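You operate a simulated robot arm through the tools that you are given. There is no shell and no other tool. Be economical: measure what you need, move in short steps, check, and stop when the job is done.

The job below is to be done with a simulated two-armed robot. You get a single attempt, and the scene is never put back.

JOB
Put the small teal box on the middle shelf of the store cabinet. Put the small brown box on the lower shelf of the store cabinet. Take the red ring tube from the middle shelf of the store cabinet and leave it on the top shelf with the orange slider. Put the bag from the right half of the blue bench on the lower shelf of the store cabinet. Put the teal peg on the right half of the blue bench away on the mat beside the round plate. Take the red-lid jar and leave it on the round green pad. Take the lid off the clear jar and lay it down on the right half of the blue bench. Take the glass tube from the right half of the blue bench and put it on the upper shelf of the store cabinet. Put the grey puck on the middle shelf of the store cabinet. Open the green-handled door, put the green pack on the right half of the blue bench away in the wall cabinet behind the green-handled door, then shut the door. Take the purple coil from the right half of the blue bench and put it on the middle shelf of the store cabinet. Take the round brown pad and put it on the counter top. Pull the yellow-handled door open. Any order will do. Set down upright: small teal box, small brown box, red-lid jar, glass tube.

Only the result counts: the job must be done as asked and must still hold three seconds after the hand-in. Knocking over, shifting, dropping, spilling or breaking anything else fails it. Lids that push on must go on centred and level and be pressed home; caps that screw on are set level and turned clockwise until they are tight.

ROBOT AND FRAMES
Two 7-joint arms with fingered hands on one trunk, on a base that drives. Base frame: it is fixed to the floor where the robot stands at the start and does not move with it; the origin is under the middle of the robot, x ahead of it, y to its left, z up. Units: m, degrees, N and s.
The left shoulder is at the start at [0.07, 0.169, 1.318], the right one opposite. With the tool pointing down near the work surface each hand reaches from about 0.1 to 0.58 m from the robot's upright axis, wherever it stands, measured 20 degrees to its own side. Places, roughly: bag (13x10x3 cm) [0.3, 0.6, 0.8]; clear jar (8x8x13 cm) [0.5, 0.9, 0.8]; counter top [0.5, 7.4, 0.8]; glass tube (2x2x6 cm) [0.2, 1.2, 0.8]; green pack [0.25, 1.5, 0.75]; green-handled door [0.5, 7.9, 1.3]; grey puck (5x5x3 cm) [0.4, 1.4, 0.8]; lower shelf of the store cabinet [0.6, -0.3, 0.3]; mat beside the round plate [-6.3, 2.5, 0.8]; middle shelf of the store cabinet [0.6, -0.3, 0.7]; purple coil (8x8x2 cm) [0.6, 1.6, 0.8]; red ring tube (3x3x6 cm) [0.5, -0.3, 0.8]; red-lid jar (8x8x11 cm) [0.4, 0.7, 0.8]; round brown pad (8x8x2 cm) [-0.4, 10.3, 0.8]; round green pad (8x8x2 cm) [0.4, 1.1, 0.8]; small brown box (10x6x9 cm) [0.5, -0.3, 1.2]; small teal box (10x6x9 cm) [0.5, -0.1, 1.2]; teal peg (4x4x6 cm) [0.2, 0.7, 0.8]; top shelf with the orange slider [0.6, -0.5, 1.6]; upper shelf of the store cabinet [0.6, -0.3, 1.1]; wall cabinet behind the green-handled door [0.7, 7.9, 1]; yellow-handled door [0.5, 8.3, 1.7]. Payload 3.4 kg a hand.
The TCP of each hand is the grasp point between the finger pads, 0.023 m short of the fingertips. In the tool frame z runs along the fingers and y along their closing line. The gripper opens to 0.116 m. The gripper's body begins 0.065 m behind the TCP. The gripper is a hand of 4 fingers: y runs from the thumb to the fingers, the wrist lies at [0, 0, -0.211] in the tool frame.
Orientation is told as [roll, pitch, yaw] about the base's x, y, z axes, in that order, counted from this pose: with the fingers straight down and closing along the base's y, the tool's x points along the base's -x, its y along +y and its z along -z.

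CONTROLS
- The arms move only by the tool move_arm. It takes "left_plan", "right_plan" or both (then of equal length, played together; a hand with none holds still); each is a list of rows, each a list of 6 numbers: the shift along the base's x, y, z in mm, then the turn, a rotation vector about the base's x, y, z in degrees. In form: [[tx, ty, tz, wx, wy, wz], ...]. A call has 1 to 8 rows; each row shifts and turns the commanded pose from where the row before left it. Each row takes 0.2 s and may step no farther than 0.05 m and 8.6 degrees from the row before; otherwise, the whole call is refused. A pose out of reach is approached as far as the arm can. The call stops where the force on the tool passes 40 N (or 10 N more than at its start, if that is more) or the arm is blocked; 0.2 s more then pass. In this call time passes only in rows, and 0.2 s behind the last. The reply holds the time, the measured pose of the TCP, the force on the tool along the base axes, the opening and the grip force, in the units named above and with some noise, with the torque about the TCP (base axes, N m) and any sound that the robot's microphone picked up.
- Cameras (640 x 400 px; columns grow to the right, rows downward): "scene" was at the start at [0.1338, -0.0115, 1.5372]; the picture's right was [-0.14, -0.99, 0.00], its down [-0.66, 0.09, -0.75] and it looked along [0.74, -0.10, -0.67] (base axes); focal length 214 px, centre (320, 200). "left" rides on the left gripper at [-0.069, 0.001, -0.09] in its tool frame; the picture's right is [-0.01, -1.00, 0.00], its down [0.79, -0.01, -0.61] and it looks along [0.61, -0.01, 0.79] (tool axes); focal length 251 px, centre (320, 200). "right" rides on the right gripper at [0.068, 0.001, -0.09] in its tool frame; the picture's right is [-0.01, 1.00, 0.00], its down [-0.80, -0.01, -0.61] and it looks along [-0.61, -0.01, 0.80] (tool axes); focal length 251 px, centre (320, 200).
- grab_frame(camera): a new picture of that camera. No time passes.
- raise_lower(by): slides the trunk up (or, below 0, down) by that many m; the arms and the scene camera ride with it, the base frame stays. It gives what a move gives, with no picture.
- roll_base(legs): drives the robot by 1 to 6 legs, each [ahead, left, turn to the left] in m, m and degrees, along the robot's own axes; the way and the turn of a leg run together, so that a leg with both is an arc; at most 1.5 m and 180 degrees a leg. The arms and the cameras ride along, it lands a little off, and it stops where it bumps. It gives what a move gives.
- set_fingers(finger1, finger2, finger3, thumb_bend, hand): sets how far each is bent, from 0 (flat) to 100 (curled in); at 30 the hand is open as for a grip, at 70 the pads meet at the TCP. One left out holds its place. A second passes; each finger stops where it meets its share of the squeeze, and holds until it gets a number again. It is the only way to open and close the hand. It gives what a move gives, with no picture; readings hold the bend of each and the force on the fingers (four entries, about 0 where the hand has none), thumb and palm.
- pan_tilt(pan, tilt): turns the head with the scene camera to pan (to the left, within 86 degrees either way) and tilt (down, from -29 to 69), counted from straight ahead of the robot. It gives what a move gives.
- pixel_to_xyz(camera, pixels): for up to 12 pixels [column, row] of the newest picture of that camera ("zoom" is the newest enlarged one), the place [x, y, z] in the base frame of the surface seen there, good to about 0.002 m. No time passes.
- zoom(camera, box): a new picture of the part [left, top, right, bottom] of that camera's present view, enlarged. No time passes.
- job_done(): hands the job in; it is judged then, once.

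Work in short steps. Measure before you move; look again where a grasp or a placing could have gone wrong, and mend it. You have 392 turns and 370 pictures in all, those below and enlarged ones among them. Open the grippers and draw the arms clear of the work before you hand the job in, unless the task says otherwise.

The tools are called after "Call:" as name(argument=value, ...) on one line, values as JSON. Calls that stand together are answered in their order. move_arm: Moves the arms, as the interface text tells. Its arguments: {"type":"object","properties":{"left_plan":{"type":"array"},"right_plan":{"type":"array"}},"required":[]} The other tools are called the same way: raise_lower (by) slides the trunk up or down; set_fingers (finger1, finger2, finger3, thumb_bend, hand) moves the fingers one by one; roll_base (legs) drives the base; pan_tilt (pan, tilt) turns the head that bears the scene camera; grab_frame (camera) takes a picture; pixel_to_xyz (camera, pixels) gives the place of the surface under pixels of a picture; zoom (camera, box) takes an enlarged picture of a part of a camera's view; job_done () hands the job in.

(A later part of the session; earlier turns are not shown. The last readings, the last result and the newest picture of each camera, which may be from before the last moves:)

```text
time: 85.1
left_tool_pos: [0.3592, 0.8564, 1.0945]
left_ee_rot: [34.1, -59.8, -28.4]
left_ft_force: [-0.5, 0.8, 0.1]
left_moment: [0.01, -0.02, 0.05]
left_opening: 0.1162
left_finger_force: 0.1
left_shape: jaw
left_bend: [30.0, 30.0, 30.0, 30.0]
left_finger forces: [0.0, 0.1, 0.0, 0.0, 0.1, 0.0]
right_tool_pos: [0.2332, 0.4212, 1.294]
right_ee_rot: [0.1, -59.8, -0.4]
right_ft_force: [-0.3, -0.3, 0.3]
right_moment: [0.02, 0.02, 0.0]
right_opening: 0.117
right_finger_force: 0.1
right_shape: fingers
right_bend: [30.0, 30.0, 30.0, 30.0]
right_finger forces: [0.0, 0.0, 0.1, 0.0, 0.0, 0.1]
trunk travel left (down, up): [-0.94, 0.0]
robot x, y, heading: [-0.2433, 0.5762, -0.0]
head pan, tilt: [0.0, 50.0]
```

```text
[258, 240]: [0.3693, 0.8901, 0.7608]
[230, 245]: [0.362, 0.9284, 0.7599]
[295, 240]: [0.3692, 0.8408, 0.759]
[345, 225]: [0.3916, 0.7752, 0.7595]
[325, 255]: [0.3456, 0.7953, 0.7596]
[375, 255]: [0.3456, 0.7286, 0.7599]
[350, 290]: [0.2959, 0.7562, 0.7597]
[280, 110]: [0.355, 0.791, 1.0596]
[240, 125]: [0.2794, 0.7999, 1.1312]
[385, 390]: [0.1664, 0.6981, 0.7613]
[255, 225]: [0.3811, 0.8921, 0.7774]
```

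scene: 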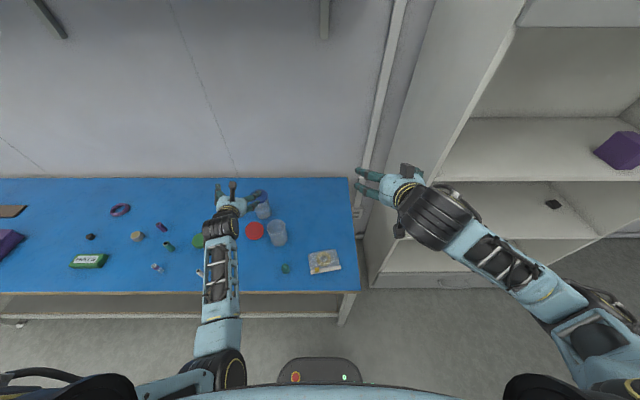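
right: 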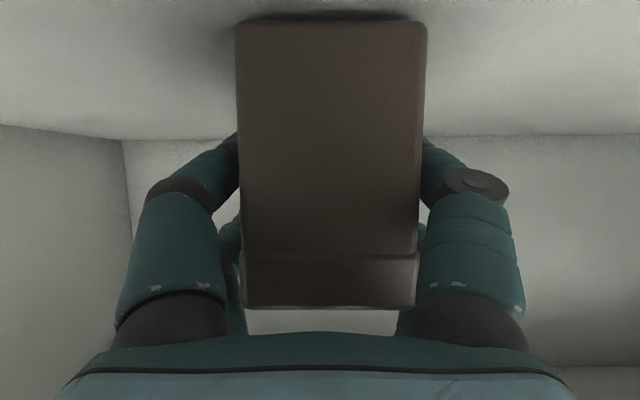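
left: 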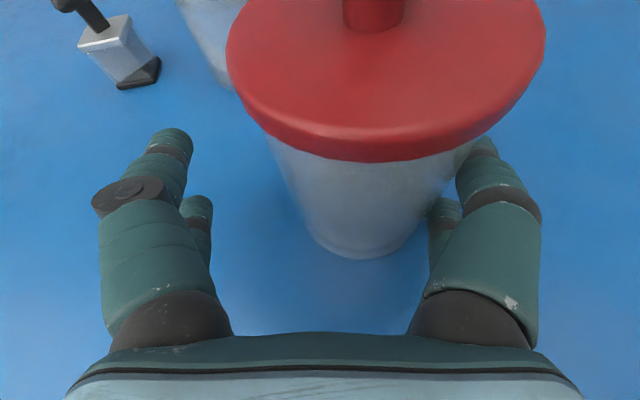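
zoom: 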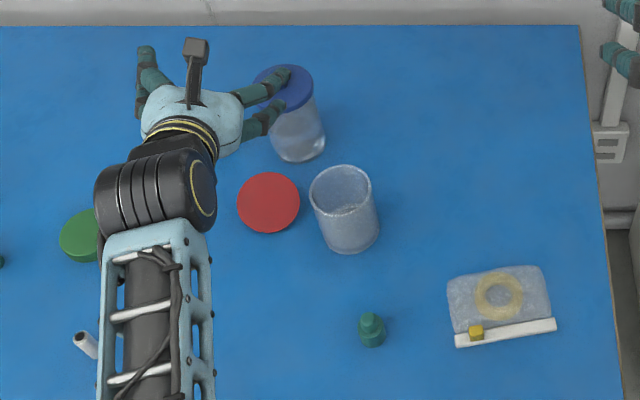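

The red lid lies on the bench at about (0.375,0.89) and the jar stands open at ~(0.37,0.76); I'll refit the lid later. The elbow had folded against the torso, so for the bench I'll work tool-down. First return the left arm to tool-down and high.

Call:
move_arm(left_plan=[[-15, 0, 20, 0, 0, 7], [-15, 0, 20, 0, 0, 7], [-15, 0, 20, 0, 0, 7], [-15, 0, 20, 0, 0, 7], [-20, 0, 10, 0, 8, 0], [-20, 0, 10, 0, 8, 0], [-20, 0, 10, 0, 8, 0], [-20, 0, 10, 0, 8, 0]])

Call:
move_arm(left_plan=[[-20, 0, 0, 0, 7.5, 0], [-20, 0, 0, 0, 7.5, 0], [-20, 0, 0, 0, 7.5, 0], [-10, 0, 0, 0, 7, 0], [0, 0, 0, -8.5, 0, 0], [0, 0, 0, -8.5, 0, 0], [0, 0, 0, -8.5, 0, 0], [0, 0, 0, -8.5, 0, 0]])

Call:
grab_frame(camera="scene")

```text
time: 85.6
left_tool_pos: [0.3428, 0.9177, 1.1417]
left_ee_rot: [51.8, -56.0, -33.3]
left_ft_force: [0.2, 0.1, -0.3]
left_moment: [0.0, 0.01, 0.03]
left_opening: 0.1163
left_finger_force: 0.0
left_shape: jaw
left_bend: [30.0, 30.0, 30.0, 30.0]
left_finger forces: [0.1, 0.1, 0.0, 0.0, 0.0, 0.0]
right_tool_pos: [0.2319, 0.4202, 1.2947]
right_ee_rot: [0.1, -59.9, -0.4]
right_ft_force: [-0.4, 0.5, 0.8]
right_moment: [-0.01, 0.01, 0.01]
right_opening: 0.1169
right_finger_force: 0.1
right_shape: fingers
right_bend: [30.0, 30.0, 30.0, 30.0]
right_finger forces: [0.0, 0.0, 0.0, 0.0, 0.0, 0.0]
trunk travel left (down, up): [-0.94, 0.0]
robot x, y, heading: [-0.2446, 0.579, -0.3]
head pan, tilt: [0.0, 50.0]
stopped in row 2 (left hand): the arm was blocked; the commanded pose is now the measured one
```

```text
time: 86.8
left_tool_pos: [0.2649, 0.972, 1.1527]
left_ee_rot: [34.7, -28.2, -19.4]
left_ft_force: [0.7, 0.3, -0.4]
left_moment: [-0.01, 0.02, 0.01]
left_opening: 0.1159
left_finger_force: 0.1
left_shape: jaw
left_bend: [30.0, 30.0, 30.0, 30.0]
left_finger forces: [0.0, 0.0, 0.0, 0.0, 0.0, 0.0]
right_tool_pos: [0.2334, 0.4222, 1.2944]
right_ee_rot: [0.0, -59.9, -0.3]
right_ft_force: [0.7, 0.1, 1.2]
right_moment: [-0.01, 0.01, 0.03]
right_opening: 0.1164
right_finger_force: 0.1
right_shape: fingers
right_bend: [30.0, 30.0, 30.0, 30.0]
right_finger forces: [0.0, 0.1, 0.1, 0.0, 0.0, 0.0]
trunk travel left (down, up): [-0.94, 0.0]
robot x, y, heading: [-0.2469, 0.5789, -0.1]
head pan, tilt: [0.0, 50.0]
stopped in row 6 (left hand): the arm was blocked; the commanded pose is now the measured one
```

```text
327 pictures are left
```

scene: 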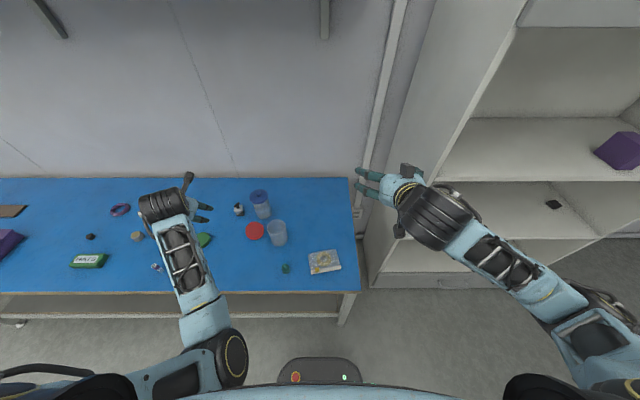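

The elbow seems stuck at the inside. Look left/down at the arm itself.

Call:
pan_tilt(pan=40, tilt=69)

Call:
grab_frame(camera="scene")

Call:
grab_frame(camera="left")

```text
time: 87.9
left_tool_pos: [0.2648, 0.9708, 1.1527]
left_ee_rot: [34.7, -28.1, -19.4]
left_ft_force: [0.1, 0.8, -0.9]
left_moment: [-0.01, -0.03, 0.02]
left_opening: 0.1157
left_finger_force: 0.0
left_shape: jaw
left_bend: [30.0, 30.0, 30.0, 30.0]
left_finger forces: [0.0, 0.0, 0.0, 0.0, 0.0, 0.1]
right_tool_pos: [0.233, 0.4214, 1.2934]
right_ee_rot: [0.2, -59.7, -0.4]
right_ft_force: [-0.9, -0.1, -0.1]
right_moment: [0.0, -0.02, -0.02]
right_opening: 0.1171
right_finger_force: 0.0
right_shape: fingers
right_bend: [30.0, 30.0, 30.0, 30.0]
right_finger forces: [0.0, 0.0, 0.1, 0.0, 0.0, 0.0]
trunk travel left (down, up): [-0.94, 0.0]
robot x, y, heading: [-0.2465, 0.5801, 0.0]
head pan, tilt: [40.0, 68.8]
```

```text
326 pictures are left
```

scene: 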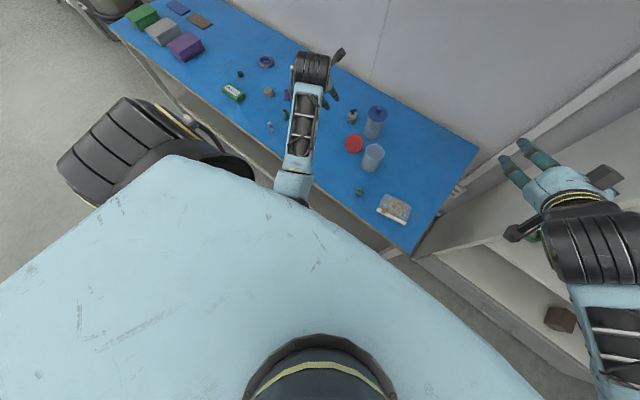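

```text
325 pictures are left
```

left: 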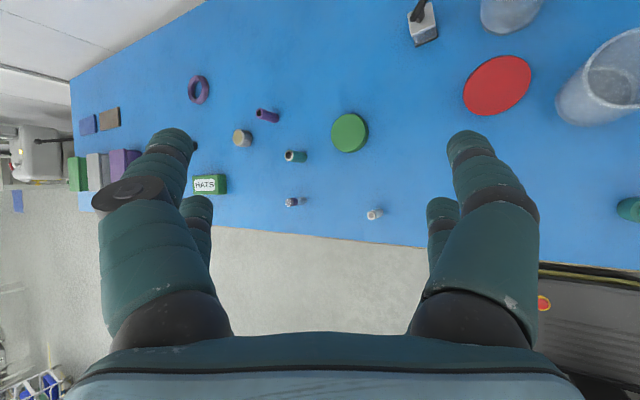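

The left elbow is tucked in front of the torso. Swing the hand outward (+y) to draw it out, then undo the roll.

Call:
move_arm(left_plan=[[0, 40, 10, 0, 0, 0], [0, 40, 10, 0, 0, 0], [0, 40, 0, 0, 0, 0], [0, 40, 0, 0, 0, 0]])

Call:
move_arm(left_plan=[[0, 20, 0, -8, 0, 0], [0, 20, 0, -8, 0, 0], [0, 20, 0, -8, 0, 0], [0, 0, 0, -8, 0, 0]])

Call:
grab_frame(camera="scene")

```text
time: 88.9
left_tool_pos: [0.2647, 1.1311, 1.1715]
left_ee_rot: [34.7, -28.3, -19.4]
left_ft_force: [-0.1, -0.7, 0.0]
left_moment: [-0.03, 0.01, -0.03]
left_opening: 0.1158
left_finger_force: 0.1
left_shape: jaw
left_bend: [30.0, 30.0, 30.0, 30.0]
left_finger forces: [0.0, 0.0, 0.0, 0.0, 0.1, 0.1]
right_tool_pos: [0.2335, 0.4223, 1.2943]
right_ee_rot: [0.0, -59.9, -0.2]
right_ft_force: [-0.1, 0.2, 0.3]
right_moment: [0.0, -0.01, 0.02]
right_opening: 0.1167
right_finger_force: 0.1
right_shape: fingers
right_bend: [30.0, 30.0, 30.0, 30.0]
right_finger forces: [0.0, 0.1, 0.0, 0.1, 0.0, 0.0]
trunk travel left (down, up): [-0.94, 0.0]
robot x, y, heading: [-0.2477, 0.5802, 0.1]
head pan, tilt: [40.0, 68.8]
```

```text
time: 89.9
left_tool_pos: [0.2635, 1.1901, 1.1738]
left_ee_rot: [-2.4, -33.8, 0.1]
left_ft_force: [0.1, -0.1, 0.9]
left_moment: [-0.01, -0.02, -0.01]
left_opening: 0.1163
left_finger_force: 0.1
left_shape: jaw
left_bend: [30.0, 30.0, 30.0, 30.0]
left_finger forces: [0.0, 0.1, 0.1, 0.1, 0.1, 0.0]
right_tool_pos: [0.2334, 0.4213, 1.294]
right_ee_rot: [0.2, -59.9, -0.3]
right_ft_force: [0.1, 0.4, 0.2]
right_moment: [-0.01, 0.0, 0.03]
right_opening: 0.1168
right_finger_force: 0.1
right_shape: fingers
right_bend: [30.0, 30.0, 30.0, 30.0]
right_finger forces: [0.0, 0.0, 0.1, 0.0, 0.0, 0.0]
trunk travel left (down, up): [-0.94, 0.0]
robot x, y, heading: [-0.2482, 0.5796, -0.1]
head pan, tilt: [40.0, 68.8]
```

```text
324 pictures are left
```

scene: 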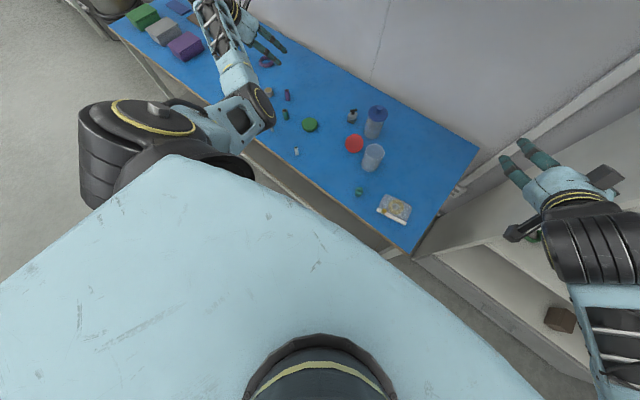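

That worked (rot now about [-2,-34,0]). Undo pitch, then bring the hand back in towards the start-like pose, lower to check elbow.

Call:
move_arm(left_plan=[[-10, 20, 0, 0.6, 8.4, 0], [-10, 0, 0, 0.6, 8.4, 0], [-10, 0, 0, 0.6, 8.4, 0], [-10, 0, 0, 0.6, 8.4, 0]])

Call:
move_arm(left_plan=[[-10, -45, 0, 0, 0, 0], [-10, -45, 0, 0, 0, 0], [-10, -45, 0, 0, 0, 0], [-10, -45, 0, 0, 0, 0], [-10, -45, 0, 0, 0, 0], [0, -45, 0, 0, 0, 0], [0, -45, 0, 0, 0, 0], [0, -45, 0, 0, 0, 0]])

Call:
pan_tilt(pan=0, tilt=55)

Call:
grab_frame(camera="scene")

```text
time: 90.9
left_tool_pos: [0.2251, 1.2107, 1.1727]
left_ee_rot: [0.0, 0.0, -0.5]
left_ft_force: [0.9, 0.0, -0.7]
left_moment: [0.02, 0.03, 0.02]
left_opening: 0.1159
left_finger_force: 0.1
left_shape: jaw
left_bend: [30.0, 30.0, 30.0, 30.0]
left_finger forces: [0.0, 0.0, 0.0, 0.0, 0.0, 0.0]
right_tool_pos: [0.2315, 0.4222, 1.2936]
right_ee_rot: [0.1, -59.9, -0.3]
right_ft_force: [-0.2, -0.5, -0.5]
right_moment: [-0.03, 0.03, 0.03]
right_opening: 0.1167
right_finger_force: 0.1
right_shape: fingers
right_bend: [30.0, 30.0, 30.0, 30.0]
right_finger forces: [0.0, 0.1, 0.1, 0.1, 0.0, 0.1]
trunk travel left (down, up): [-0.94, 0.0]
robot x, y, heading: [-0.2467, 0.5787, -0.4]
head pan, tilt: [40.0, 68.8]
```

```text
time: 92.9
left_tool_pos: [0.2162, 0.9239, 1.1448]
left_ee_rot: [3.9, -1.7, 2.3]
left_ft_force: [-0.5, 0.1, 0.3]
left_moment: [-0.01, -0.02, 0.02]
left_opening: 0.1162
left_finger_force: 0.1
left_shape: jaw
left_bend: [30.0, 30.0, 30.0, 30.0]
left_finger forces: [0.1, 0.1, 0.0, 0.0, 0.0, 0.0]
left hand out of reach, approached as far as the arm can: row 6, 7, 8
right_tool_pos: [0.232, 0.4213, 1.2941]
right_ee_rot: [0.2, -59.8, -0.4]
right_ft_force: [-0.5, -0.6, 0.7]
right_moment: [-0.01, 0.0, 0.02]
right_opening: 0.1169
right_finger_force: 0.1
right_shape: fingers
right_bend: [30.0, 30.0, 30.0, 30.0]
right_finger forces: [0.0, 0.0, 0.1, 0.0, 0.0, 0.0]
trunk travel left (down, up): [-0.94, 0.0]
robot x, y, heading: [-0.2488, 0.5801, -0.1]
head pan, tilt: [40.0, 68.8]
stopped in row 8 (left hand): the arm was blocked; the commanded pose is now the measured one
```

```text
time: 93.9
left_tool_pos: [0.2159, 0.9261, 1.1452]
left_ee_rot: [3.7, -1.5, 2.2]
left_ft_force: [0.0, 0.1, 0.3]
left_moment: [-0.01, -0.02, 0.01]
left_opening: 0.116
left_finger_force: 0.1
left_shape: jaw
left_bend: [30.0, 30.0, 30.0, 30.0]
left_finger forces: [0.0, 0.0, 0.0, 0.0, 0.0, 0.0]
right_tool_pos: [0.232, 0.4216, 1.2935]
right_ee_rot: [0.3, -59.8, -0.4]
right_ft_force: [-0.7, -0.8, -0.5]
right_moment: [0.02, 0.02, -0.01]
right_opening: 0.1171
right_finger_force: 0.0
right_shape: fingers
right_bend: [30.0, 30.0, 30.0, 30.0]
right_finger forces: [0.1, 0.0, 0.0, 0.0, 0.0, 0.1]
trunk travel left (down, up): [-0.94, 0.0]
robot x, y, heading: [-0.2442, 0.5822, -0.1]
head pan, tilt: [0.0, 55.0]
```

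```text
323 pictures are left
```

scene: 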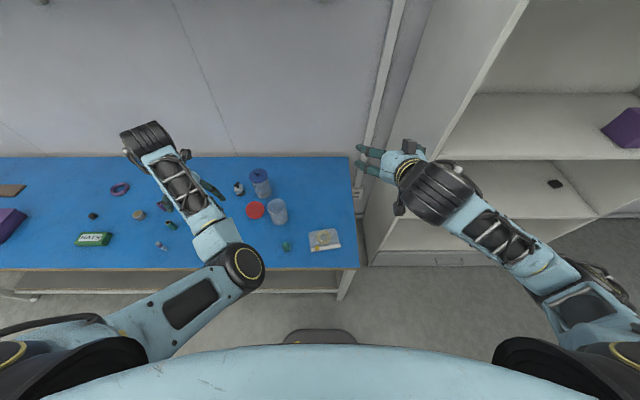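

Measure the left shoulder, elbow and wrist positions to understand the configuration.

Call:
pixel_to_xyz(camera="scene", pixels=[[245, 262], [145, 135], [90, 350], [200, 300], [560, 300], [440, 190], [600, 340]])

```text
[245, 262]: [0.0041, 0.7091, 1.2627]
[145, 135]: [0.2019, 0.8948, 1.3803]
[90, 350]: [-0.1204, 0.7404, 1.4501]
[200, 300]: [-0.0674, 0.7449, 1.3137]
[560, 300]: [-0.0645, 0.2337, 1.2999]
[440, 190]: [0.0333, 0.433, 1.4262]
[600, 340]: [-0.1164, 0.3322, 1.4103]
```

Elbow is down/inside. Try moving the hand far out to the left and back, to roll the elbow outward.

Call:
move_arm(left_plan=[[0, 45, 0, 0, 0, 0], [0, 45, 0, 0, 0, 0], [0, 45, 0, 0, 0, 0], [0, 45, 0, 0, 0, 0], [0, 45, 0, 0, 0, 0], [0, 45, 0, 0, 0, 0], [-30, 30, 0, 0, 0, 0], [-30, 30, 0, 0, 0, 0]])

Call:
move_arm(left_plan=[[-45, 0, 0, 0, 0, 0], [-45, 0, 0, 0, 0, 0], [-45, 0, 0, 0, 0, 0], [-45, 0, 0, 0, 0, 0], [-45, 0, 0, 0, 0, 0], [-45, 0, 0, 0, 0, 0]])

Call:
pan_tilt(pan=50, tilt=45)

Call:
grab_frame(camera="scene")

```text
time: 95.7
left_tool_pos: [0.154, 1.2526, 1.1406]
left_ee_rot: [3.3, -1.7, 1.9]
left_ft_force: [0.4, -0.3, -0.2]
left_moment: [0.0, 0.04, 0.0]
left_opening: 0.1159
left_finger_force: 0.1
left_shape: jaw
left_bend: [30.0, 30.0, 30.0, 30.0]
left_finger forces: [0.0, 0.0, 0.1, 0.0, 0.1, 0.0]
right_tool_pos: [0.2306, 0.4227, 1.2939]
right_ee_rot: [0.1, -59.8, -0.2]
right_ft_force: [-0.2, -0.4, -0.9]
right_moment: [0.01, 0.05, -0.01]
right_opening: 0.1166
right_finger_force: 0.1
right_shape: fingers
right_bend: [30.0, 30.0, 30.0, 30.0]
right_finger forces: [0.0, 0.0, 0.0, 0.0, 0.0, 0.0]
trunk travel left (down, up): [-0.94, 0.0]
robot x, y, heading: [-0.245, 0.5807, -0.2]
head pan, tilt: [0.0, 55.0]
```

```text
time: 97.1
left_tool_pos: [-0.1163, 1.2528, 1.1431]
left_ee_rot: [3.3, -1.6, 1.9]
left_ft_force: [0.4, 0.5, -0.1]
left_moment: [-0.05, 0.01, -0.02]
left_opening: 0.1158
left_finger_force: 0.1
left_shape: jaw
left_bend: [30.0, 30.0, 30.0, 30.0]
left_finger forces: [0.0, 0.0, 0.0, 0.1, 0.0, 0.0]
right_tool_pos: [0.2317, 0.4216, 1.2948]
right_ee_rot: [0.1, -60.0, -0.3]
right_ft_force: [-0.2, 0.7, -1.2]
right_moment: [-0.01, 0.0, 0.02]
right_opening: 0.1168
right_finger_force: 0.0
right_shape: fingers
right_bend: [30.0, 30.0, 30.0, 30.0]
right_finger forces: [0.0, 0.0, 0.1, 0.0, 0.1, 0.0]
trunk travel left (down, up): [-0.94, 0.0]
robot x, y, heading: [-0.2453, 0.5785, -0.1]
head pan, tilt: [0.0, 55.0]
```

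```text
time: 98.3
left_tool_pos: [-0.1127, 1.2532, 1.1438]
left_ee_rot: [3.3, -1.6, 2.0]
left_ft_force: [0.0, -0.1, -0.6]
left_moment: [0.0, 0.0, 0.02]
left_opening: 0.1159
left_finger_force: 0.1
left_shape: jaw
left_bend: [30.0, 30.0, 30.0, 30.0]
left_finger forces: [0.1, 0.0, 0.0, 0.0, 0.0, 0.1]
right_tool_pos: [0.2315, 0.4215, 1.2932]
right_ee_rot: [0.2, -59.8, -0.3]
right_ft_force: [0.1, 0.7, -0.1]
right_moment: [-0.02, -0.02, -0.04]
right_opening: 0.1169
right_finger_force: 0.1
right_shape: fingers
right_bend: [30.0, 30.0, 30.0, 30.0]
right_finger forces: [0.0, 0.0, 0.1, 0.1, 0.0, 0.0]
trunk travel left (down, up): [-0.94, 0.0]
robot x, y, heading: [-0.2459, 0.5794, -0.4]
head pan, tilt: [50.0, 45.0]
```

```text
322 pictures are left
```

scene: 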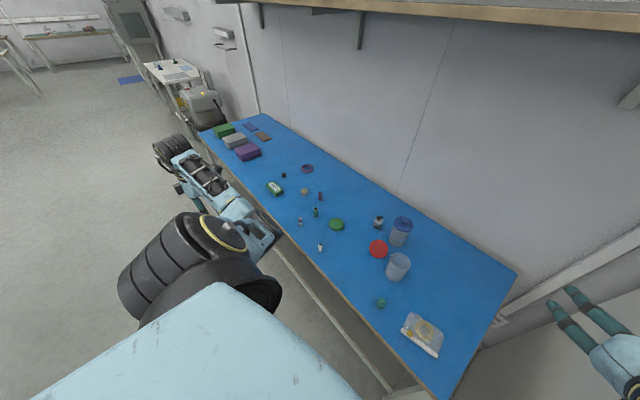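

The left arm's elbow can be brought out by looping the hand over the top. Back away from the bench first, then take the hand up near the shoulder top.

Call:
roll_base(legs=[[-0.6, 0, 0]])

Call:
move_arm(left_plan=[[0, 0, 48, 0, 0, 0], [0, -10, 48, 0, 0, 0], [0, -20, 45, 0, 0, 0], [5, -25, 42, 0, 0, 0], [5, -30, 38, 0, 0, 0], [5, -35, 33, 0, 0, 0], [10, -38, 30, 0, 0, 0], [10, -38, 30, 0, 0, 0]])

Call:
move_arm(left_plan=[[10, -40, 20, 0, 0, 0], [15, -40, 20, 0, 0, 0], [20, -40, 20, 0, 0, 0], [20, -40, 10, 0, 0, 0], [30, -35, 0, 0, 0, 0]])

Call:
pan_tilt(pan=50, tilt=10)

Call:
grab_frame(camera="scene")

```text
time: 101.7
left_tool_pos: [-0.7084, 1.2542, 1.1425]
left_ee_rot: [3.4, -1.4, 1.8]
left_ft_force: [0.1, 0.7, -0.7]
left_moment: [0.02, 0.03, -0.02]
left_opening: 0.1162
left_finger_force: 0.0
left_shape: jaw
left_bend: [30.0, 30.0, 30.0, 30.0]
left_finger forces: [0.0, 0.1, 0.1, 0.0, 0.0, 0.0]
right_tool_pos: [-0.3625, 0.4229, 1.2933]
right_ee_rot: [0.1, -59.8, -0.4]
right_ft_force: [0.1, 0.9, -0.7]
right_moment: [-0.02, -0.03, -0.01]
right_opening: 0.117
right_finger_force: 0.1
right_shape: fingers
right_bend: [30.0, 30.0, 30.0, 30.0]
right_finger forces: [0.0, 0.1, 0.0, 0.0, 0.0, 0.0]
trunk travel left (down, up): [-0.94, 0.0]
robot x, y, heading: [-0.8429, 0.5784, -0.5]
head pan, tilt: [50.0, 45.0]
```

```text
time: 103.5
left_tool_pos: [-0.671, 1.0559, 1.4579]
left_ee_rot: [3.4, -1.5, 1.9]
left_ft_force: [0.7, -0.1, 0.2]
left_moment: [0.01, 0.01, 0.0]
left_opening: 0.1159
left_finger_force: 0.1
left_shape: jaw
left_bend: [30.0, 30.0, 30.0, 30.0]
left_finger forces: [0.1, 0.0, 0.0, 0.0, 0.0, 0.0]
right_tool_pos: [-0.3637, 0.419, 1.2933]
right_ee_rot: [0.5, -59.8, -0.7]
right_ft_force: [-0.7, -0.6, 0.1]
right_moment: [0.02, 0.02, 0.04]
right_opening: 0.1169
right_finger_force: 0.0
right_shape: fingers
right_bend: [30.0, 30.0, 30.0, 30.0]
right_finger forces: [0.0, 0.0, 0.0, 0.1, 0.1, 0.0]
trunk travel left (down, up): [-0.94, 0.0]
robot x, y, heading: [-0.8372, 0.5803, -0.3]
head pan, tilt: [50.0, 45.0]
```

```text
time: 104.7
left_tool_pos: [-0.6362, 0.976, 1.5041]
left_ee_rot: [3.5, -1.4, 1.9]
left_ft_force: [0.1, 0.1, 0.1]
left_moment: [0.04, 0.03, -0.02]
left_opening: 0.116
left_finger_force: 0.0
left_shape: jaw
left_bend: [30.0, 30.0, 30.0, 30.0]
left_finger forces: [0.0, 0.0, 0.0, 0.1, 0.1, 0.1]
left hand out of reach, approached as far as the arm can: row 3, 4, 5
right_tool_pos: [-0.3643, 0.4219, 1.2939]
right_ee_rot: [0.3, -59.8, -0.6]
right_ft_force: [-0.1, 0.6, 0.0]
right_moment: [0.03, 0.02, 0.03]
right_opening: 0.117
right_finger_force: 0.0
right_shape: fingers
right_bend: [30.0, 30.0, 30.0, 30.0]
right_finger forces: [0.1, 0.0, 0.0, 0.1, 0.0, 0.0]
trunk travel left (down, up): [-0.94, 0.0]
robot x, y, heading: [-0.8423, 0.5835, -0.4]
head pan, tilt: [50.0, 45.0]
```

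```text
time: 105.7
left_tool_pos: [-0.6374, 0.9787, 1.5039]
left_ee_rot: [3.3, -1.5, 1.9]
left_ft_force: [0.3, -0.6, -0.4]
left_moment: [-0.01, -0.03, -0.03]
left_opening: 0.1159
left_finger_force: 0.1
left_shape: jaw
left_bend: [30.0, 30.0, 30.0, 30.0]
left_finger forces: [0.1, 0.0, 0.0, 0.1, 0.0, 0.0]
right_tool_pos: [-0.365, 0.4233, 1.2935]
right_ee_rot: [0.2, -59.7, -0.4]
right_ft_force: [-0.2, 0.3, -0.2]
right_moment: [0.0, -0.01, 0.03]
right_opening: 0.117
right_finger_force: 0.1
right_shape: fingers
right_bend: [30.0, 30.0, 30.0, 30.0]
right_finger forces: [0.0, 0.0, 0.0, 0.1, 0.0, 0.0]
trunk travel left (down, up): [-0.94, 0.0]
robot x, y, heading: [-0.8375, 0.5843, -0.6]
head pan, tilt: [50.0, 10.0]
```

```text
321 pictures are left
```

scene: 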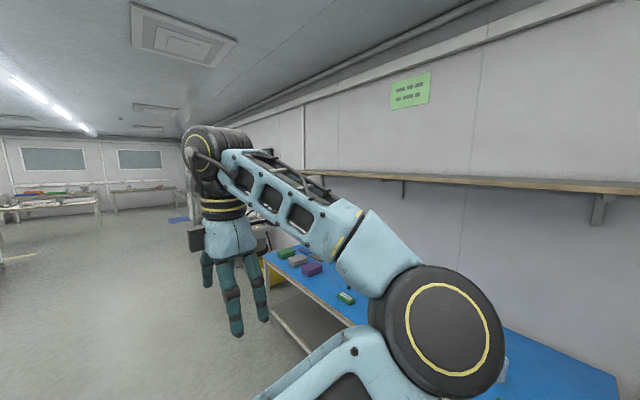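

Elbow is in front, wrist high at left. Now swing the hand forward at this height and then down.

Call:
move_arm(left_plan=[[40, 10, 0, 0, 0, 0], [40, 0, 0, 0, 0, 0], [45, 0, -10, 0, 0, 0], [45, 0, -10, 0, 0, 0], [45, -10, -15, 0, 0, 0], [40, -10, -20, 0, 0, 0], [20, -10, -30, 0, 0, 0], [0, -10, -40, 0, 0, 0]])

Call:
grab_frame(camera="scene")

```text
time: 107.5
left_tool_pos: [-0.3579, 0.9674, 1.3779]
left_ee_rot: [3.3, -1.5, 2.0]
left_ft_force: [-0.6, -0.2, 0.3]
left_moment: [-0.01, 0.0, 0.03]
left_opening: 0.116
left_finger_force: 0.0
left_shape: jaw
left_bend: [30.0, 30.0, 30.0, 30.0]
left_finger forces: [0.1, 0.0, 0.1, 0.0, 0.0, 0.0]
left hand out of reach, approached as far as the arm can: row 1, 2, 8
right_tool_pos: [-0.3636, 0.4236, 1.2937]
right_ee_rot: [0.2, -59.8, -0.5]
right_ft_force: [0.3, 0.5, -0.7]
right_moment: [0.03, -0.02, 0.01]
right_opening: 0.1166
right_finger_force: 0.1
right_shape: fingers
right_bend: [30.0, 30.0, 30.0, 30.0]
right_finger forces: [0.1, 0.1, 0.1, 0.0, 0.0, 0.0]
trunk travel left (down, up): [-0.94, 0.0]
robot x, y, heading: [-0.8442, 0.5841, -0.3]
head pan, tilt: [50.0, 10.0]
```

```text
320 pictures are left
```

scene: 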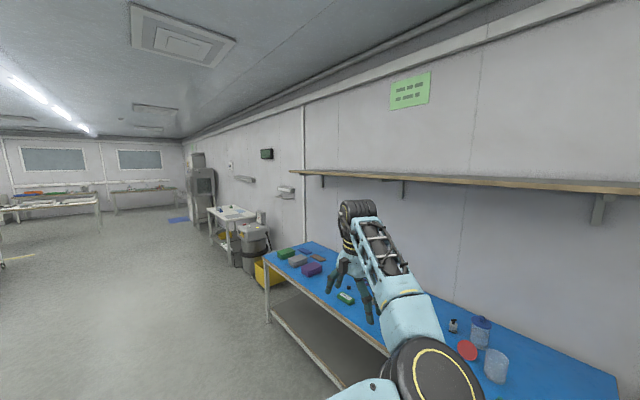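

Elbow is dropping. Do another loop: out left and low, back, up, and forward again.

Call:
move_arm(left_plan=[[0, 10, -45, 0, 0, 0], [0, 10, -45, 0, 0, 0], [0, 15, -45, 0, 0, 0], [-10, 30, -35, 0, 0, 0], [-25, 40, -10, 0, 0, 0], [-30, 38, 0, 0, 0, 0], [-30, 38, 0, 0, 0, 0], [-30, 38, 0, 0, 0, 0]])

Call:
move_arm(left_plan=[[-45, 20, 0, 0, 0, 0], [-45, 10, 0, 0, 0, 0], [-40, 0, 25, 0, 0, 0], [-20, -10, 43, 0, 0, 0], [0, -15, 45, 0, 0, 0], [0, -20, 45, 0, 0, 0], [0, -25, 42, 0, 0, 0], [0, -30, 38, 0, 0, 0]])

Call:
move_arm(left_plan=[[0, -35, 30, 0, 0, 0], [5, -38, 30, 0, 0, 0], [10, -38, 25, 0, 0, 0], [15, -38, 20, 0, 0, 0]])

Call:
grab_frame(camera="scene")

```text
time: 109.3
left_tool_pos: [-0.4855, 1.1888, 1.1975]
left_ee_rot: [3.1, -1.6, 1.8]
left_ft_force: [-0.7, -0.2, -0.1]
left_moment: [-0.03, -0.03, 0.01]
left_opening: 0.1162
left_finger_force: 0.0
left_shape: jaw
left_bend: [30.0, 30.0, 30.0, 30.0]
left_finger forces: [0.1, 0.1, 0.0, 0.1, 0.0, 0.1]
right_tool_pos: [-0.3644, 0.4253, 1.2937]
right_ee_rot: [0.0, -59.9, -0.3]
right_ft_force: [0.7, 0.8, -0.2]
right_moment: [-0.02, 0.0, -0.03]
right_opening: 0.117
right_finger_force: 0.0
right_shape: fingers
right_bend: [30.0, 30.0, 30.0, 30.0]
right_finger forces: [0.0, 0.1, 0.0, 0.0, 0.0, 0.0]
trunk travel left (down, up): [-0.94, 0.0]
robot x, y, heading: [-0.8428, 0.5785, -0.3]
head pan, tilt: [50.0, 10.0]
```

```text
time: 111.1
left_tool_pos: [-0.6366, 1.1152, 1.4391]
left_ee_rot: [3.4, -1.6, 1.9]
left_ft_force: [0.8, -0.1, 0.1]
left_moment: [0.02, 0.01, 0.03]
left_opening: 0.116
left_finger_force: 0.0
left_shape: jaw
left_bend: [30.0, 30.0, 30.0, 30.0]
left_finger forces: [0.1, 0.0, 0.1, 0.0, 0.0, 0.0]
right_tool_pos: [-0.364, 0.4202, 1.2932]
right_ee_rot: [0.4, -59.9, -0.7]
right_ft_force: [0.5, -0.2, 0.4]
right_moment: [-0.01, 0.03, 0.0]
right_opening: 0.1167
right_finger_force: 0.1
right_shape: fingers
right_bend: [30.0, 30.0, 30.0, 30.0]
right_finger forces: [0.1, 0.0, 0.0, 0.1, 0.0, 0.0]
trunk travel left (down, up): [-0.94, 0.0]
robot x, y, heading: [-0.844, 0.5843, -0.3]
head pan, tilt: [50.0, 10.0]
```

```text
time: 112.1
left_tool_pos: [-0.6136, 0.9926, 1.5377]
left_ee_rot: [3.5, -1.5, 1.9]
left_ft_force: [-0.1, -0.7, 0.6]
left_moment: [-0.02, 0.03, 0.01]
left_opening: 0.1159
left_finger_force: 0.0
left_shape: jaw
left_bend: [30.0, 30.0, 30.0, 30.0]
left_finger forces: [0.0, 0.1, 0.0, 0.1, 0.1, 0.0]
left hand out of reach, approached as far as the arm can: row 4
right_tool_pos: [-0.3644, 0.4218, 1.2935]
right_ee_rot: [0.3, -59.8, -0.5]
right_ft_force: [-0.5, -0.4, -0.3]
right_moment: [-0.01, -0.01, 0.0]
right_opening: 0.1168
right_finger_force: 0.0
right_shape: fingers
right_bend: [30.0, 30.0, 30.0, 30.0]
right_finger forces: [0.1, 0.0, 0.0, 0.1, 0.0, 0.0]
trunk travel left (down, up): [-0.94, 0.0]
robot x, y, heading: [-0.8408, 0.582, -0.2]
head pan, tilt: [50.0, 10.0]
```

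```text
319 pictures are left
```

scene: 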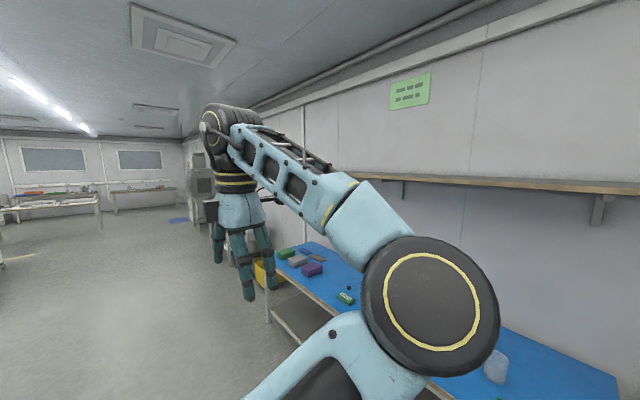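

The elbow stayed inside. Another way: bring the hand forward, then yaw the hand strongly clockwise so the wrist limit pushes the elbow outward.

Call:
move_arm(left_plan=[[40, 10, 0, 0, 0, 0], [40, 0, -10, 0, 0, 0], [45, 0, -15, 0, 0, 0], [45, 0, -15, 0, 0, 0], [45, 0, -20, 0, 0, 0], [30, 0, -35, 0, 0, 0], [0, 0, -45, 0, 0, 0], [0, 0, -45, 0, 0, 0]])

Call:
move_arm(left_plan=[[0, 0, 0, 0, 0, -8.5], [0, 0, 0, 0, 0, -8.5], [0, 0, 0, 0, 0, -8.5], [0, 0, 0, 0, 0, -8.5], [0, 0, 0, 0, 0, -8.5], [0, 0, 0, 0, 0, -8.5], [0, 0, 0, 0, 0, -8.5], [0, 0, 0, 0, 0, -8.5]])

Call:
pan_tilt(pan=30, tilt=45)

Call:
grab_frame(camera="scene")

```text
time: 113.9
left_tool_pos: [-0.3662, 1.0037, 1.3533]
left_ee_rot: [3.4, -1.6, 1.8]
left_ft_force: [-0.9, 0.3, -1.1]
left_moment: [-0.01, -0.01, -0.03]
left_opening: 0.116
left_finger_force: 0.0
left_shape: jaw
left_bend: [30.0, 30.0, 30.0, 30.0]
left_finger forces: [0.0, 0.1, 0.1, 0.0, 0.0, 0.0]
right_tool_pos: [-0.3619, 0.4236, 1.2939]
right_ee_rot: [0.1, -59.8, -0.4]
right_ft_force: [-1.1, -0.5, 0.4]
right_moment: [0.01, -0.01, 0.0]
right_opening: 0.117
right_finger_force: 0.3
right_shape: fingers
right_bend: [30.0, 30.0, 30.0, 30.0]
right_finger forces: [0.0, 0.0, 0.0, 0.0, 0.0, 0.1]
trunk travel left (down, up): [-0.94, 0.0]
robot x, y, heading: [-0.8389, 0.5832, -0.3]
head pan, tilt: [50.0, 10.0]
```

```text
time: 115.7
left_tool_pos: [-0.3657, 1.002, 1.3527]
left_ee_rot: [3.4, -1.6, -66.2]
left_ft_force: [0.9, 0.6, 0.1]
left_moment: [0.03, 0.01, 0.02]
left_opening: 0.1159
left_finger_force: 0.0
left_shape: jaw
left_bend: [30.0, 30.0, 30.0, 30.0]
left_finger forces: [0.0, 0.1, 0.0, 0.1, 0.1, 0.1]
right_tool_pos: [-0.3638, 0.4222, 1.2937]
right_ee_rot: [0.2, -59.7, -0.5]
right_ft_force: [-0.4, -1.1, -0.1]
right_moment: [-0.01, -0.01, 0.02]
right_opening: 0.1167
right_finger_force: 0.0
right_shape: fingers
right_bend: [30.0, 30.0, 30.0, 30.0]
right_finger forces: [0.1, 0.0, 0.0, 0.0, 0.0, 0.1]
trunk travel left (down, up): [-0.94, 0.0]
robot x, y, heading: [-0.8395, 0.5842, -0.6]
head pan, tilt: [50.0, 10.0]
```

```text
time: 116.7
left_tool_pos: [-0.3649, 1.002, 1.3526]
left_ee_rot: [3.3, -1.6, -66.1]
left_ft_force: [-0.4, 0.8, -0.2]
left_moment: [-0.01, -0.01, -0.01]
left_opening: 0.1159
left_finger_force: 0.0
left_shape: jaw
left_bend: [30.0, 30.0, 30.0, 30.0]
left_finger forces: [0.1, 0.0, 0.1, 0.1, 0.1, 0.0]
right_tool_pos: [-0.3636, 0.4229, 1.2934]
right_ee_rot: [0.2, -59.8, -0.5]
right_ft_force: [-0.6, 0.0, -0.2]
right_moment: [0.0, -0.01, -0.01]
right_opening: 0.1168
right_finger_force: 0.0
right_shape: fingers
right_bend: [30.0, 30.0, 30.0, 30.0]
right_finger forces: [0.0, 0.1, 0.1, 0.0, 0.0, 0.1]
trunk travel left (down, up): [-0.94, 0.0]
robot x, y, heading: [-0.8454, 0.5788, -0.0]
head pan, tilt: [30.0, 45.0]
```

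```text
318 pictures are left
```

scene: 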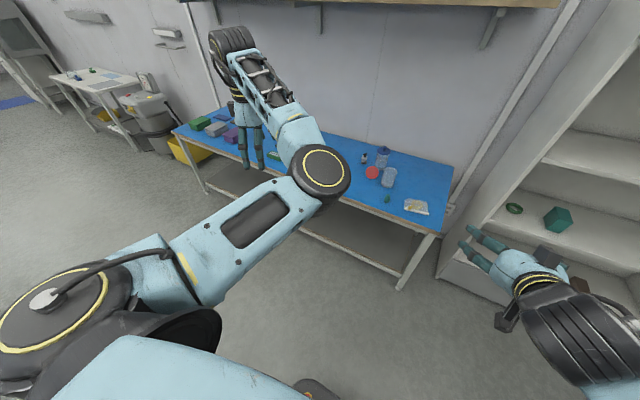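

Continue the clockwise yaw toward the wrist limit.

Call:
move_arm(left_plan=[[0, 0, 0, 0, 0, -8.5], [0, 0, 0, 0, 0, -8.5], [0, 0, 0, 0, 0, -8.5], [0, 0, 0, 0, 0, -8.5], [0, 0, 0, 0, 0, -8.5], [0, 0, 0, 0, 0, -8.5], [0, 0, 0, 0, 0, -8.5], [0, 0, 0, 0, 0, -8.5]])

Call:
grab_frame(camera="scene")

```text
time: 118.5
left_tool_pos: [-0.3668, 1.0033, 1.3522]
left_ee_rot: [3.3, -1.5, -134.3]
left_ft_force: [-0.4, 0.8, 0.3]
left_moment: [0.0, 0.0, 0.02]
left_opening: 0.1161
left_finger_force: 0.1
left_shape: jaw
left_bend: [30.0, 30.0, 30.0, 30.0]
left_finger forces: [0.1, 0.1, 0.0, 0.0, 0.1, 0.1]
right_tool_pos: [-0.3638, 0.4223, 1.2945]
right_ee_rot: [0.2, -59.8, -0.5]
right_ft_force: [0.0, 0.9, -0.4]
right_moment: [-0.01, 0.0, -0.03]
right_opening: 0.1169
right_finger_force: 0.1
right_shape: fingers
right_bend: [30.0, 30.0, 30.0, 30.0]
right_finger forces: [0.1, 0.1, 0.0, 0.0, 0.1, 0.0]
trunk travel left (down, up): [-0.94, 0.0]
robot x, y, heading: [-0.841, 0.586, -0.4]
head pan, tilt: [30.0, 45.0]
```

```text
317 pictures are left
```

scene: 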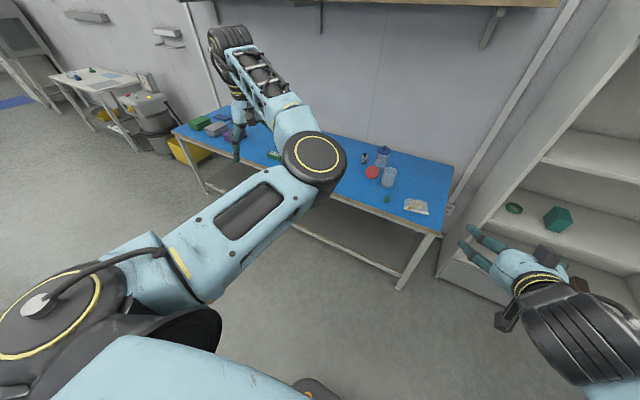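

Almost no elbow motion yet; push the yaw a bit further.

Call:
move_arm(left_plan=[[0, 0, 0, 0, 0, -8.5], [0, 0, 0, 0, 0, -8.5], [0, 0, 0, 0, 0, -8.5], [0, 0, 0, 0, 0, -8.5], [0, 0, 0, 0, 0, -8.5], [0, 0, 0, 0, 0, -8.5], [0, 0, 0, 0, 0, -8.5], [0, 0, 0, 0, 0, -8.5]])

Call:
grab_frame(camera="scene")

```text
time: 120.3
left_tool_pos: [-0.3687, 1.0069, 1.3527]
left_ee_rot: [3.7, -1.5, 160.6]
left_ft_force: [0.4, 0.2, 0.4]
left_moment: [0.01, -0.02, 0.02]
left_opening: 0.1163
left_finger_force: 0.2
left_shape: jaw
left_bend: [30.0, 30.0, 30.0, 30.0]
left_finger forces: [0.0, 0.0, 0.1, 0.0, 0.0, 0.1]
left hand out of reach, approached as far as the arm can: row 8
right_tool_pos: [-0.3637, 0.4227, 1.2938]
right_ee_rot: [0.2, -59.9, -0.6]
right_ft_force: [-0.5, 0.6, 0.2]
right_moment: [-0.01, 0.0, -0.01]
right_opening: 0.1169
right_finger_force: 0.0
right_shape: fingers
right_bend: [30.0, 30.0, 30.0, 30.0]
right_finger forces: [0.1, 0.0, 0.0, 0.0, 0.1, 0.0]
trunk travel left (down, up): [-0.94, 0.0]
robot x, y, heading: [-0.8384, 0.5817, -0.2]
head pan, tilt: [30.0, 45.0]
```

```text
316 pictures are left
```

scene: 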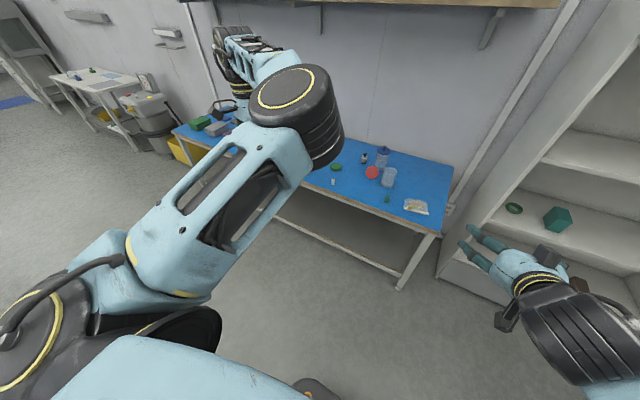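

The elbow has risen from inside to up; continue a little to carry it over to the outside.

Call:
move_arm(left_plan=[[0, 0, 0, 0, 0, -6], [0, 0, 0, 0, 0, -6], [0, 0, 0, 0, 0, -6], [0, 0, 0, 0, 0, -6]])

Call:
grab_frame(camera="scene")

```text
time: 121.3
left_tool_pos: [-0.3654, 1.0033, 1.3523]
left_ee_rot: [3.2, -1.5, 133.7]
left_ft_force: [-0.9, 0.6, 0.5]
left_moment: [0.01, -0.02, 0.01]
left_opening: 0.1163
left_finger_force: 0.1
left_shape: jaw
left_bend: [30.0, 30.0, 30.0, 30.0]
left_finger forces: [0.1, 0.0, 0.0, 0.0, 0.0, 0.1]
right_tool_pos: [-0.3648, 0.4232, 1.2933]
right_ee_rot: [0.1, -59.9, -0.4]
right_ft_force: [0.0, 0.7, 0.5]
right_moment: [0.01, -0.01, -0.01]
right_opening: 0.1165
right_finger_force: 0.1
right_shape: fingers
right_bend: [30.0, 30.0, 30.0, 30.0]
right_finger forces: [0.1, 0.0, 0.0, 0.0, 0.0, 0.0]
trunk travel left (down, up): [-0.94, 0.0]
robot x, y, heading: [-0.8406, 0.5808, -0.1]
head pan, tilt: [30.0, 45.0]
```

```text
315 pictures are left
```

scene: 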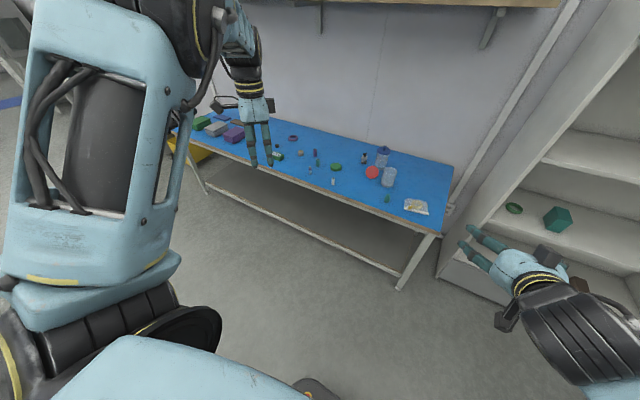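

The elbow flipped to the outside/up. Keep turning clockwise back to yaw 0 (another 134°), watching.

Call:
move_arm(left_plan=[[0, 0, 0, 0, 0, -8.4], [0, 0, 0, 0, 0, -8.4], [0, 0, 0, 0, 0, -8.4], [0, 0, 0, 0, 0, -8.4], [0, 0, 0, 0, 0, -8.4], [0, 0, 0, 0, 0, -8.4], [0, 0, 0, 0, 0, -8.4], [0, 0, 0, 0, 0, -8.4]])

Call:
move_arm(left_plan=[[0, 0, 0, 0, 0, -8.4], [0, 0, 0, 0, 0, -8.4], [0, 0, 0, 0, 0, -8.4], [0, 0, 0, 0, 0, -8.4], [0, 0, 0, 0, 0, -8.4], [0, 0, 0, 0, 0, -8.4], [0, 0, 0, 0, 0, -8.4], [0, 0, 0, 0, 0, -8.4]])

Call:
grab_frame(camera="scene")

```text
time: 123.1
left_tool_pos: [-0.362, 1.0018, 1.3579]
left_ee_rot: [3.2, -2.0, 131.9]
left_ft_force: [0.0, 0.2, -0.8]
left_moment: [0.02, -0.01, -0.03]
left_opening: 0.116
left_finger_force: 0.1
left_shape: jaw
left_bend: [30.0, 30.0, 30.0, 30.0]
left_finger forces: [0.0, 0.1, 0.0, 0.1, 0.0, 0.0]
left hand out of reach, approached as far as the arm can: row 1, 2, 3, 4, 5, 6, 7, 8
right_tool_pos: [-0.364, 0.4221, 1.2937]
right_ee_rot: [0.2, -59.8, -0.6]
right_ft_force: [0.3, -0.5, -0.8]
right_moment: [0.0, 0.0, -0.03]
right_opening: 0.1168
right_finger_force: 0.0
right_shape: fingers
right_bend: [30.0, 30.0, 30.0, 30.0]
right_finger forces: [0.1, 0.1, 0.0, 0.1, 0.0, 0.0]
trunk travel left (down, up): [-0.94, 0.0]
robot x, y, heading: [-0.8406, 0.5807, -0.3]
head pan, tilt: [30.0, 45.0]
```

```text
time: 124.9
left_tool_pos: [-0.3617, 1.002, 1.3585]
left_ee_rot: [3.4, -2.1, 132.0]
left_ft_force: [0.1, 0.3, -0.4]
left_moment: [0.01, 0.01, 0.01]
left_opening: 0.1162
left_finger_force: 0.1
left_shape: jaw
left_bend: [30.0, 30.0, 30.0, 30.0]
left_finger forces: [0.1, 0.0, 0.1, 0.0, 0.0, 0.1]
left hand out of reach, approached as far as the arm can: row 1, 2, 3, 4, 5, 6, 7, 8
right_tool_pos: [-0.3638, 0.4227, 1.2944]
right_ee_rot: [0.2, -59.8, -0.6]
right_ft_force: [-0.7, 0.3, 0.0]
right_moment: [0.01, 0.01, 0.0]
right_opening: 0.1169
right_finger_force: 0.0
right_shape: fingers
right_bend: [30.0, 30.0, 30.0, 30.0]
right_finger forces: [0.0, 0.0, 0.0, 0.0, 0.0, 0.0]
trunk travel left (down, up): [-0.94, 0.0]
robot x, y, heading: [-0.836, 0.582, -0.2]
head pan, tilt: [30.0, 45.0]
```

```text
314 pictures are left
```

scene: 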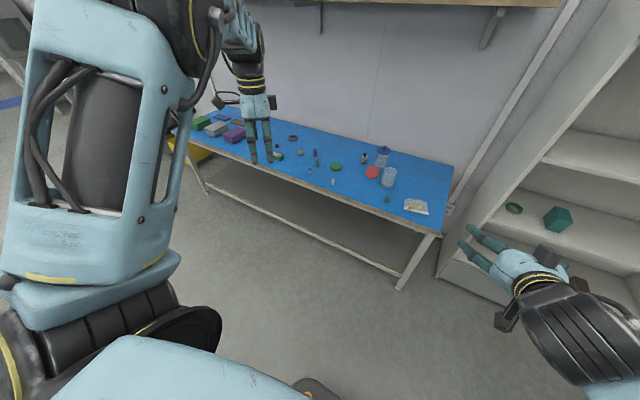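

The wrist is at its limit here, so unwind counter-clockwise instead (the elbow should now stay outside).

Call:
move_arm(left_plan=[[0, 0, 0, 0, 0, 8.5], [0, 0, 0, 0, 0, 8.5], [0, 0, 0, 0, 0, 8.5], [0, 0, 0, 0, 0, 8.5], [0, 0, 0, 0, 0, 8.5], [0, 0, 0, 0, 0, 8.5], [0, 0, 0, 0, 0, 8.5], [0, 0, 0, 0, 0, 8.5]])

Call:
move_arm(left_plan=[[0, 0, 0, 0, 0, 8.5], [0, 0, 0, 0, 0, 8.5], [0, 0, 0, 0, 0, 8.5], [0, 0, 0, 0, 0, 8.5], [0, 0, 0, 0, 0, 8.5], [0, 0, 0, 0, 0, 8.5], [0, 0, 0, 0, 0, 8.5], [0, 0, 0, 0, 0, 8.5]])

Call:
move_arm(left_plan=[[0, 0, 0, 0, 0, 8.5], [0, 0, 0, 0, 0, 8.5], [0, 0, 0, 0, 0, 8.5], [0, 0, 0, 0, 0, 8.5], [0, 0, 0, 0, 0, 8.5], [0, 0, 0, 0, 0, 8.5], [0, 0, 0, 0, 0, 8.5], [0, 0, 0, 0, 0, 8.5]])

Call:
grab_frame(camera="scene")

```text
time: 126.7
left_tool_pos: [-0.3609, 1.0014, 1.3585]
left_ee_rot: [3.4, -2.2, -159.9]
left_ft_force: [-0.6, -0.3, -0.5]
left_moment: [-0.02, 0.0, -0.03]
left_opening: 0.1159
left_finger_force: 0.0
left_shape: jaw
left_bend: [30.0, 30.0, 30.0, 30.0]
left_finger forces: [0.0, 0.0, 0.0, 0.0, 0.0, 0.0]
right_tool_pos: [-0.363, 0.423, 1.2931]
right_ee_rot: [0.3, -59.8, -0.5]
right_ft_force: [-0.5, -0.6, -0.4]
right_moment: [-0.01, 0.03, 0.02]
right_opening: 0.1169
right_finger_force: 0.2
right_shape: fingers
right_bend: [30.0, 30.0, 30.0, 30.0]
right_finger forces: [0.0, 0.1, 0.1, 0.1, 0.0, 0.0]
trunk travel left (down, up): [-0.94, 0.0]
robot x, y, heading: [-0.8408, 0.5863, -0.3]
head pan, tilt: [30.0, 45.0]
```

```text
time: 128.5
left_tool_pos: [-0.3607, 1.0016, 1.358]
left_ee_rot: [3.3, -2.1, -91.9]
left_ft_force: [0.6, -0.5, -0.5]
left_moment: [0.0, 0.0, -0.02]
left_opening: 0.1161
left_finger_force: 0.1
left_shape: jaw
left_bend: [30.0, 30.0, 30.0, 30.0]
left_finger forces: [0.1, 0.0, 0.1, 0.0, 0.1, 0.1]
right_tool_pos: [-0.363, 0.4227, 1.2956]
right_ee_rot: [0.2, -59.8, -0.4]
right_ft_force: [0.1, 0.4, 0.3]
right_moment: [0.02, 0.03, 0.03]
right_opening: 0.1172
right_finger_force: 0.1
right_shape: fingers
right_bend: [30.0, 30.0, 30.0, 30.0]
right_finger forces: [0.1, 0.1, 0.1, 0.1, 0.0, 0.0]
trunk travel left (down, up): [-0.94, 0.0]
robot x, y, heading: [-0.839, 0.5835, -0.3]
head pan, tilt: [30.0, 45.0]
```

```text
time: 130.3
left_tool_pos: [-0.3612, 1.0022, 1.3588]
left_ee_rot: [3.4, -2.1, -23.9]
left_ft_force: [0.3, -0.4, 0.0]
left_moment: [0.02, 0.0, 0.02]
left_opening: 0.1161
left_finger_force: 0.0
left_shape: jaw
left_bend: [30.0, 30.0, 30.0, 30.0]
left_finger forces: [0.1, 0.2, 0.0, 0.1, 0.1, 0.1]
right_tool_pos: [-0.364, 0.4232, 1.2939]
right_ee_rot: [0.3, -59.8, -0.5]
right_ft_force: [0.8, -0.6, 0.7]
right_moment: [0.02, -0.02, 0.03]
right_opening: 0.1167
right_finger_force: 0.1
right_shape: fingers
right_bend: [30.0, 30.0, 30.0, 30.0]
right_finger forces: [0.0, 0.1, 0.0, 0.0, 0.0, 0.1]
trunk travel left (down, up): [-0.94, 0.0]
robot x, y, heading: [-0.8464, 0.5851, -0.4]
head pan, tilt: [30.0, 45.0]
```

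```text
313 pictures are left
```

scene: 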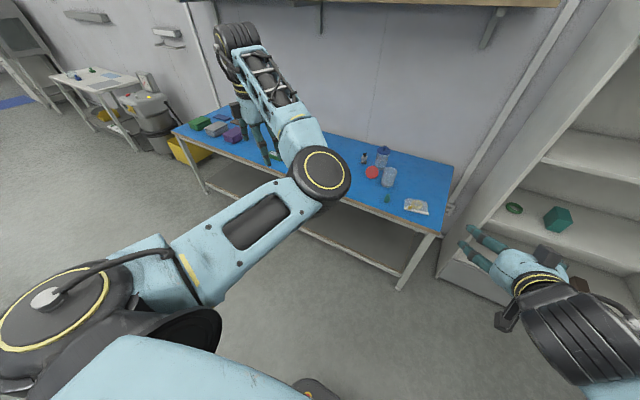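

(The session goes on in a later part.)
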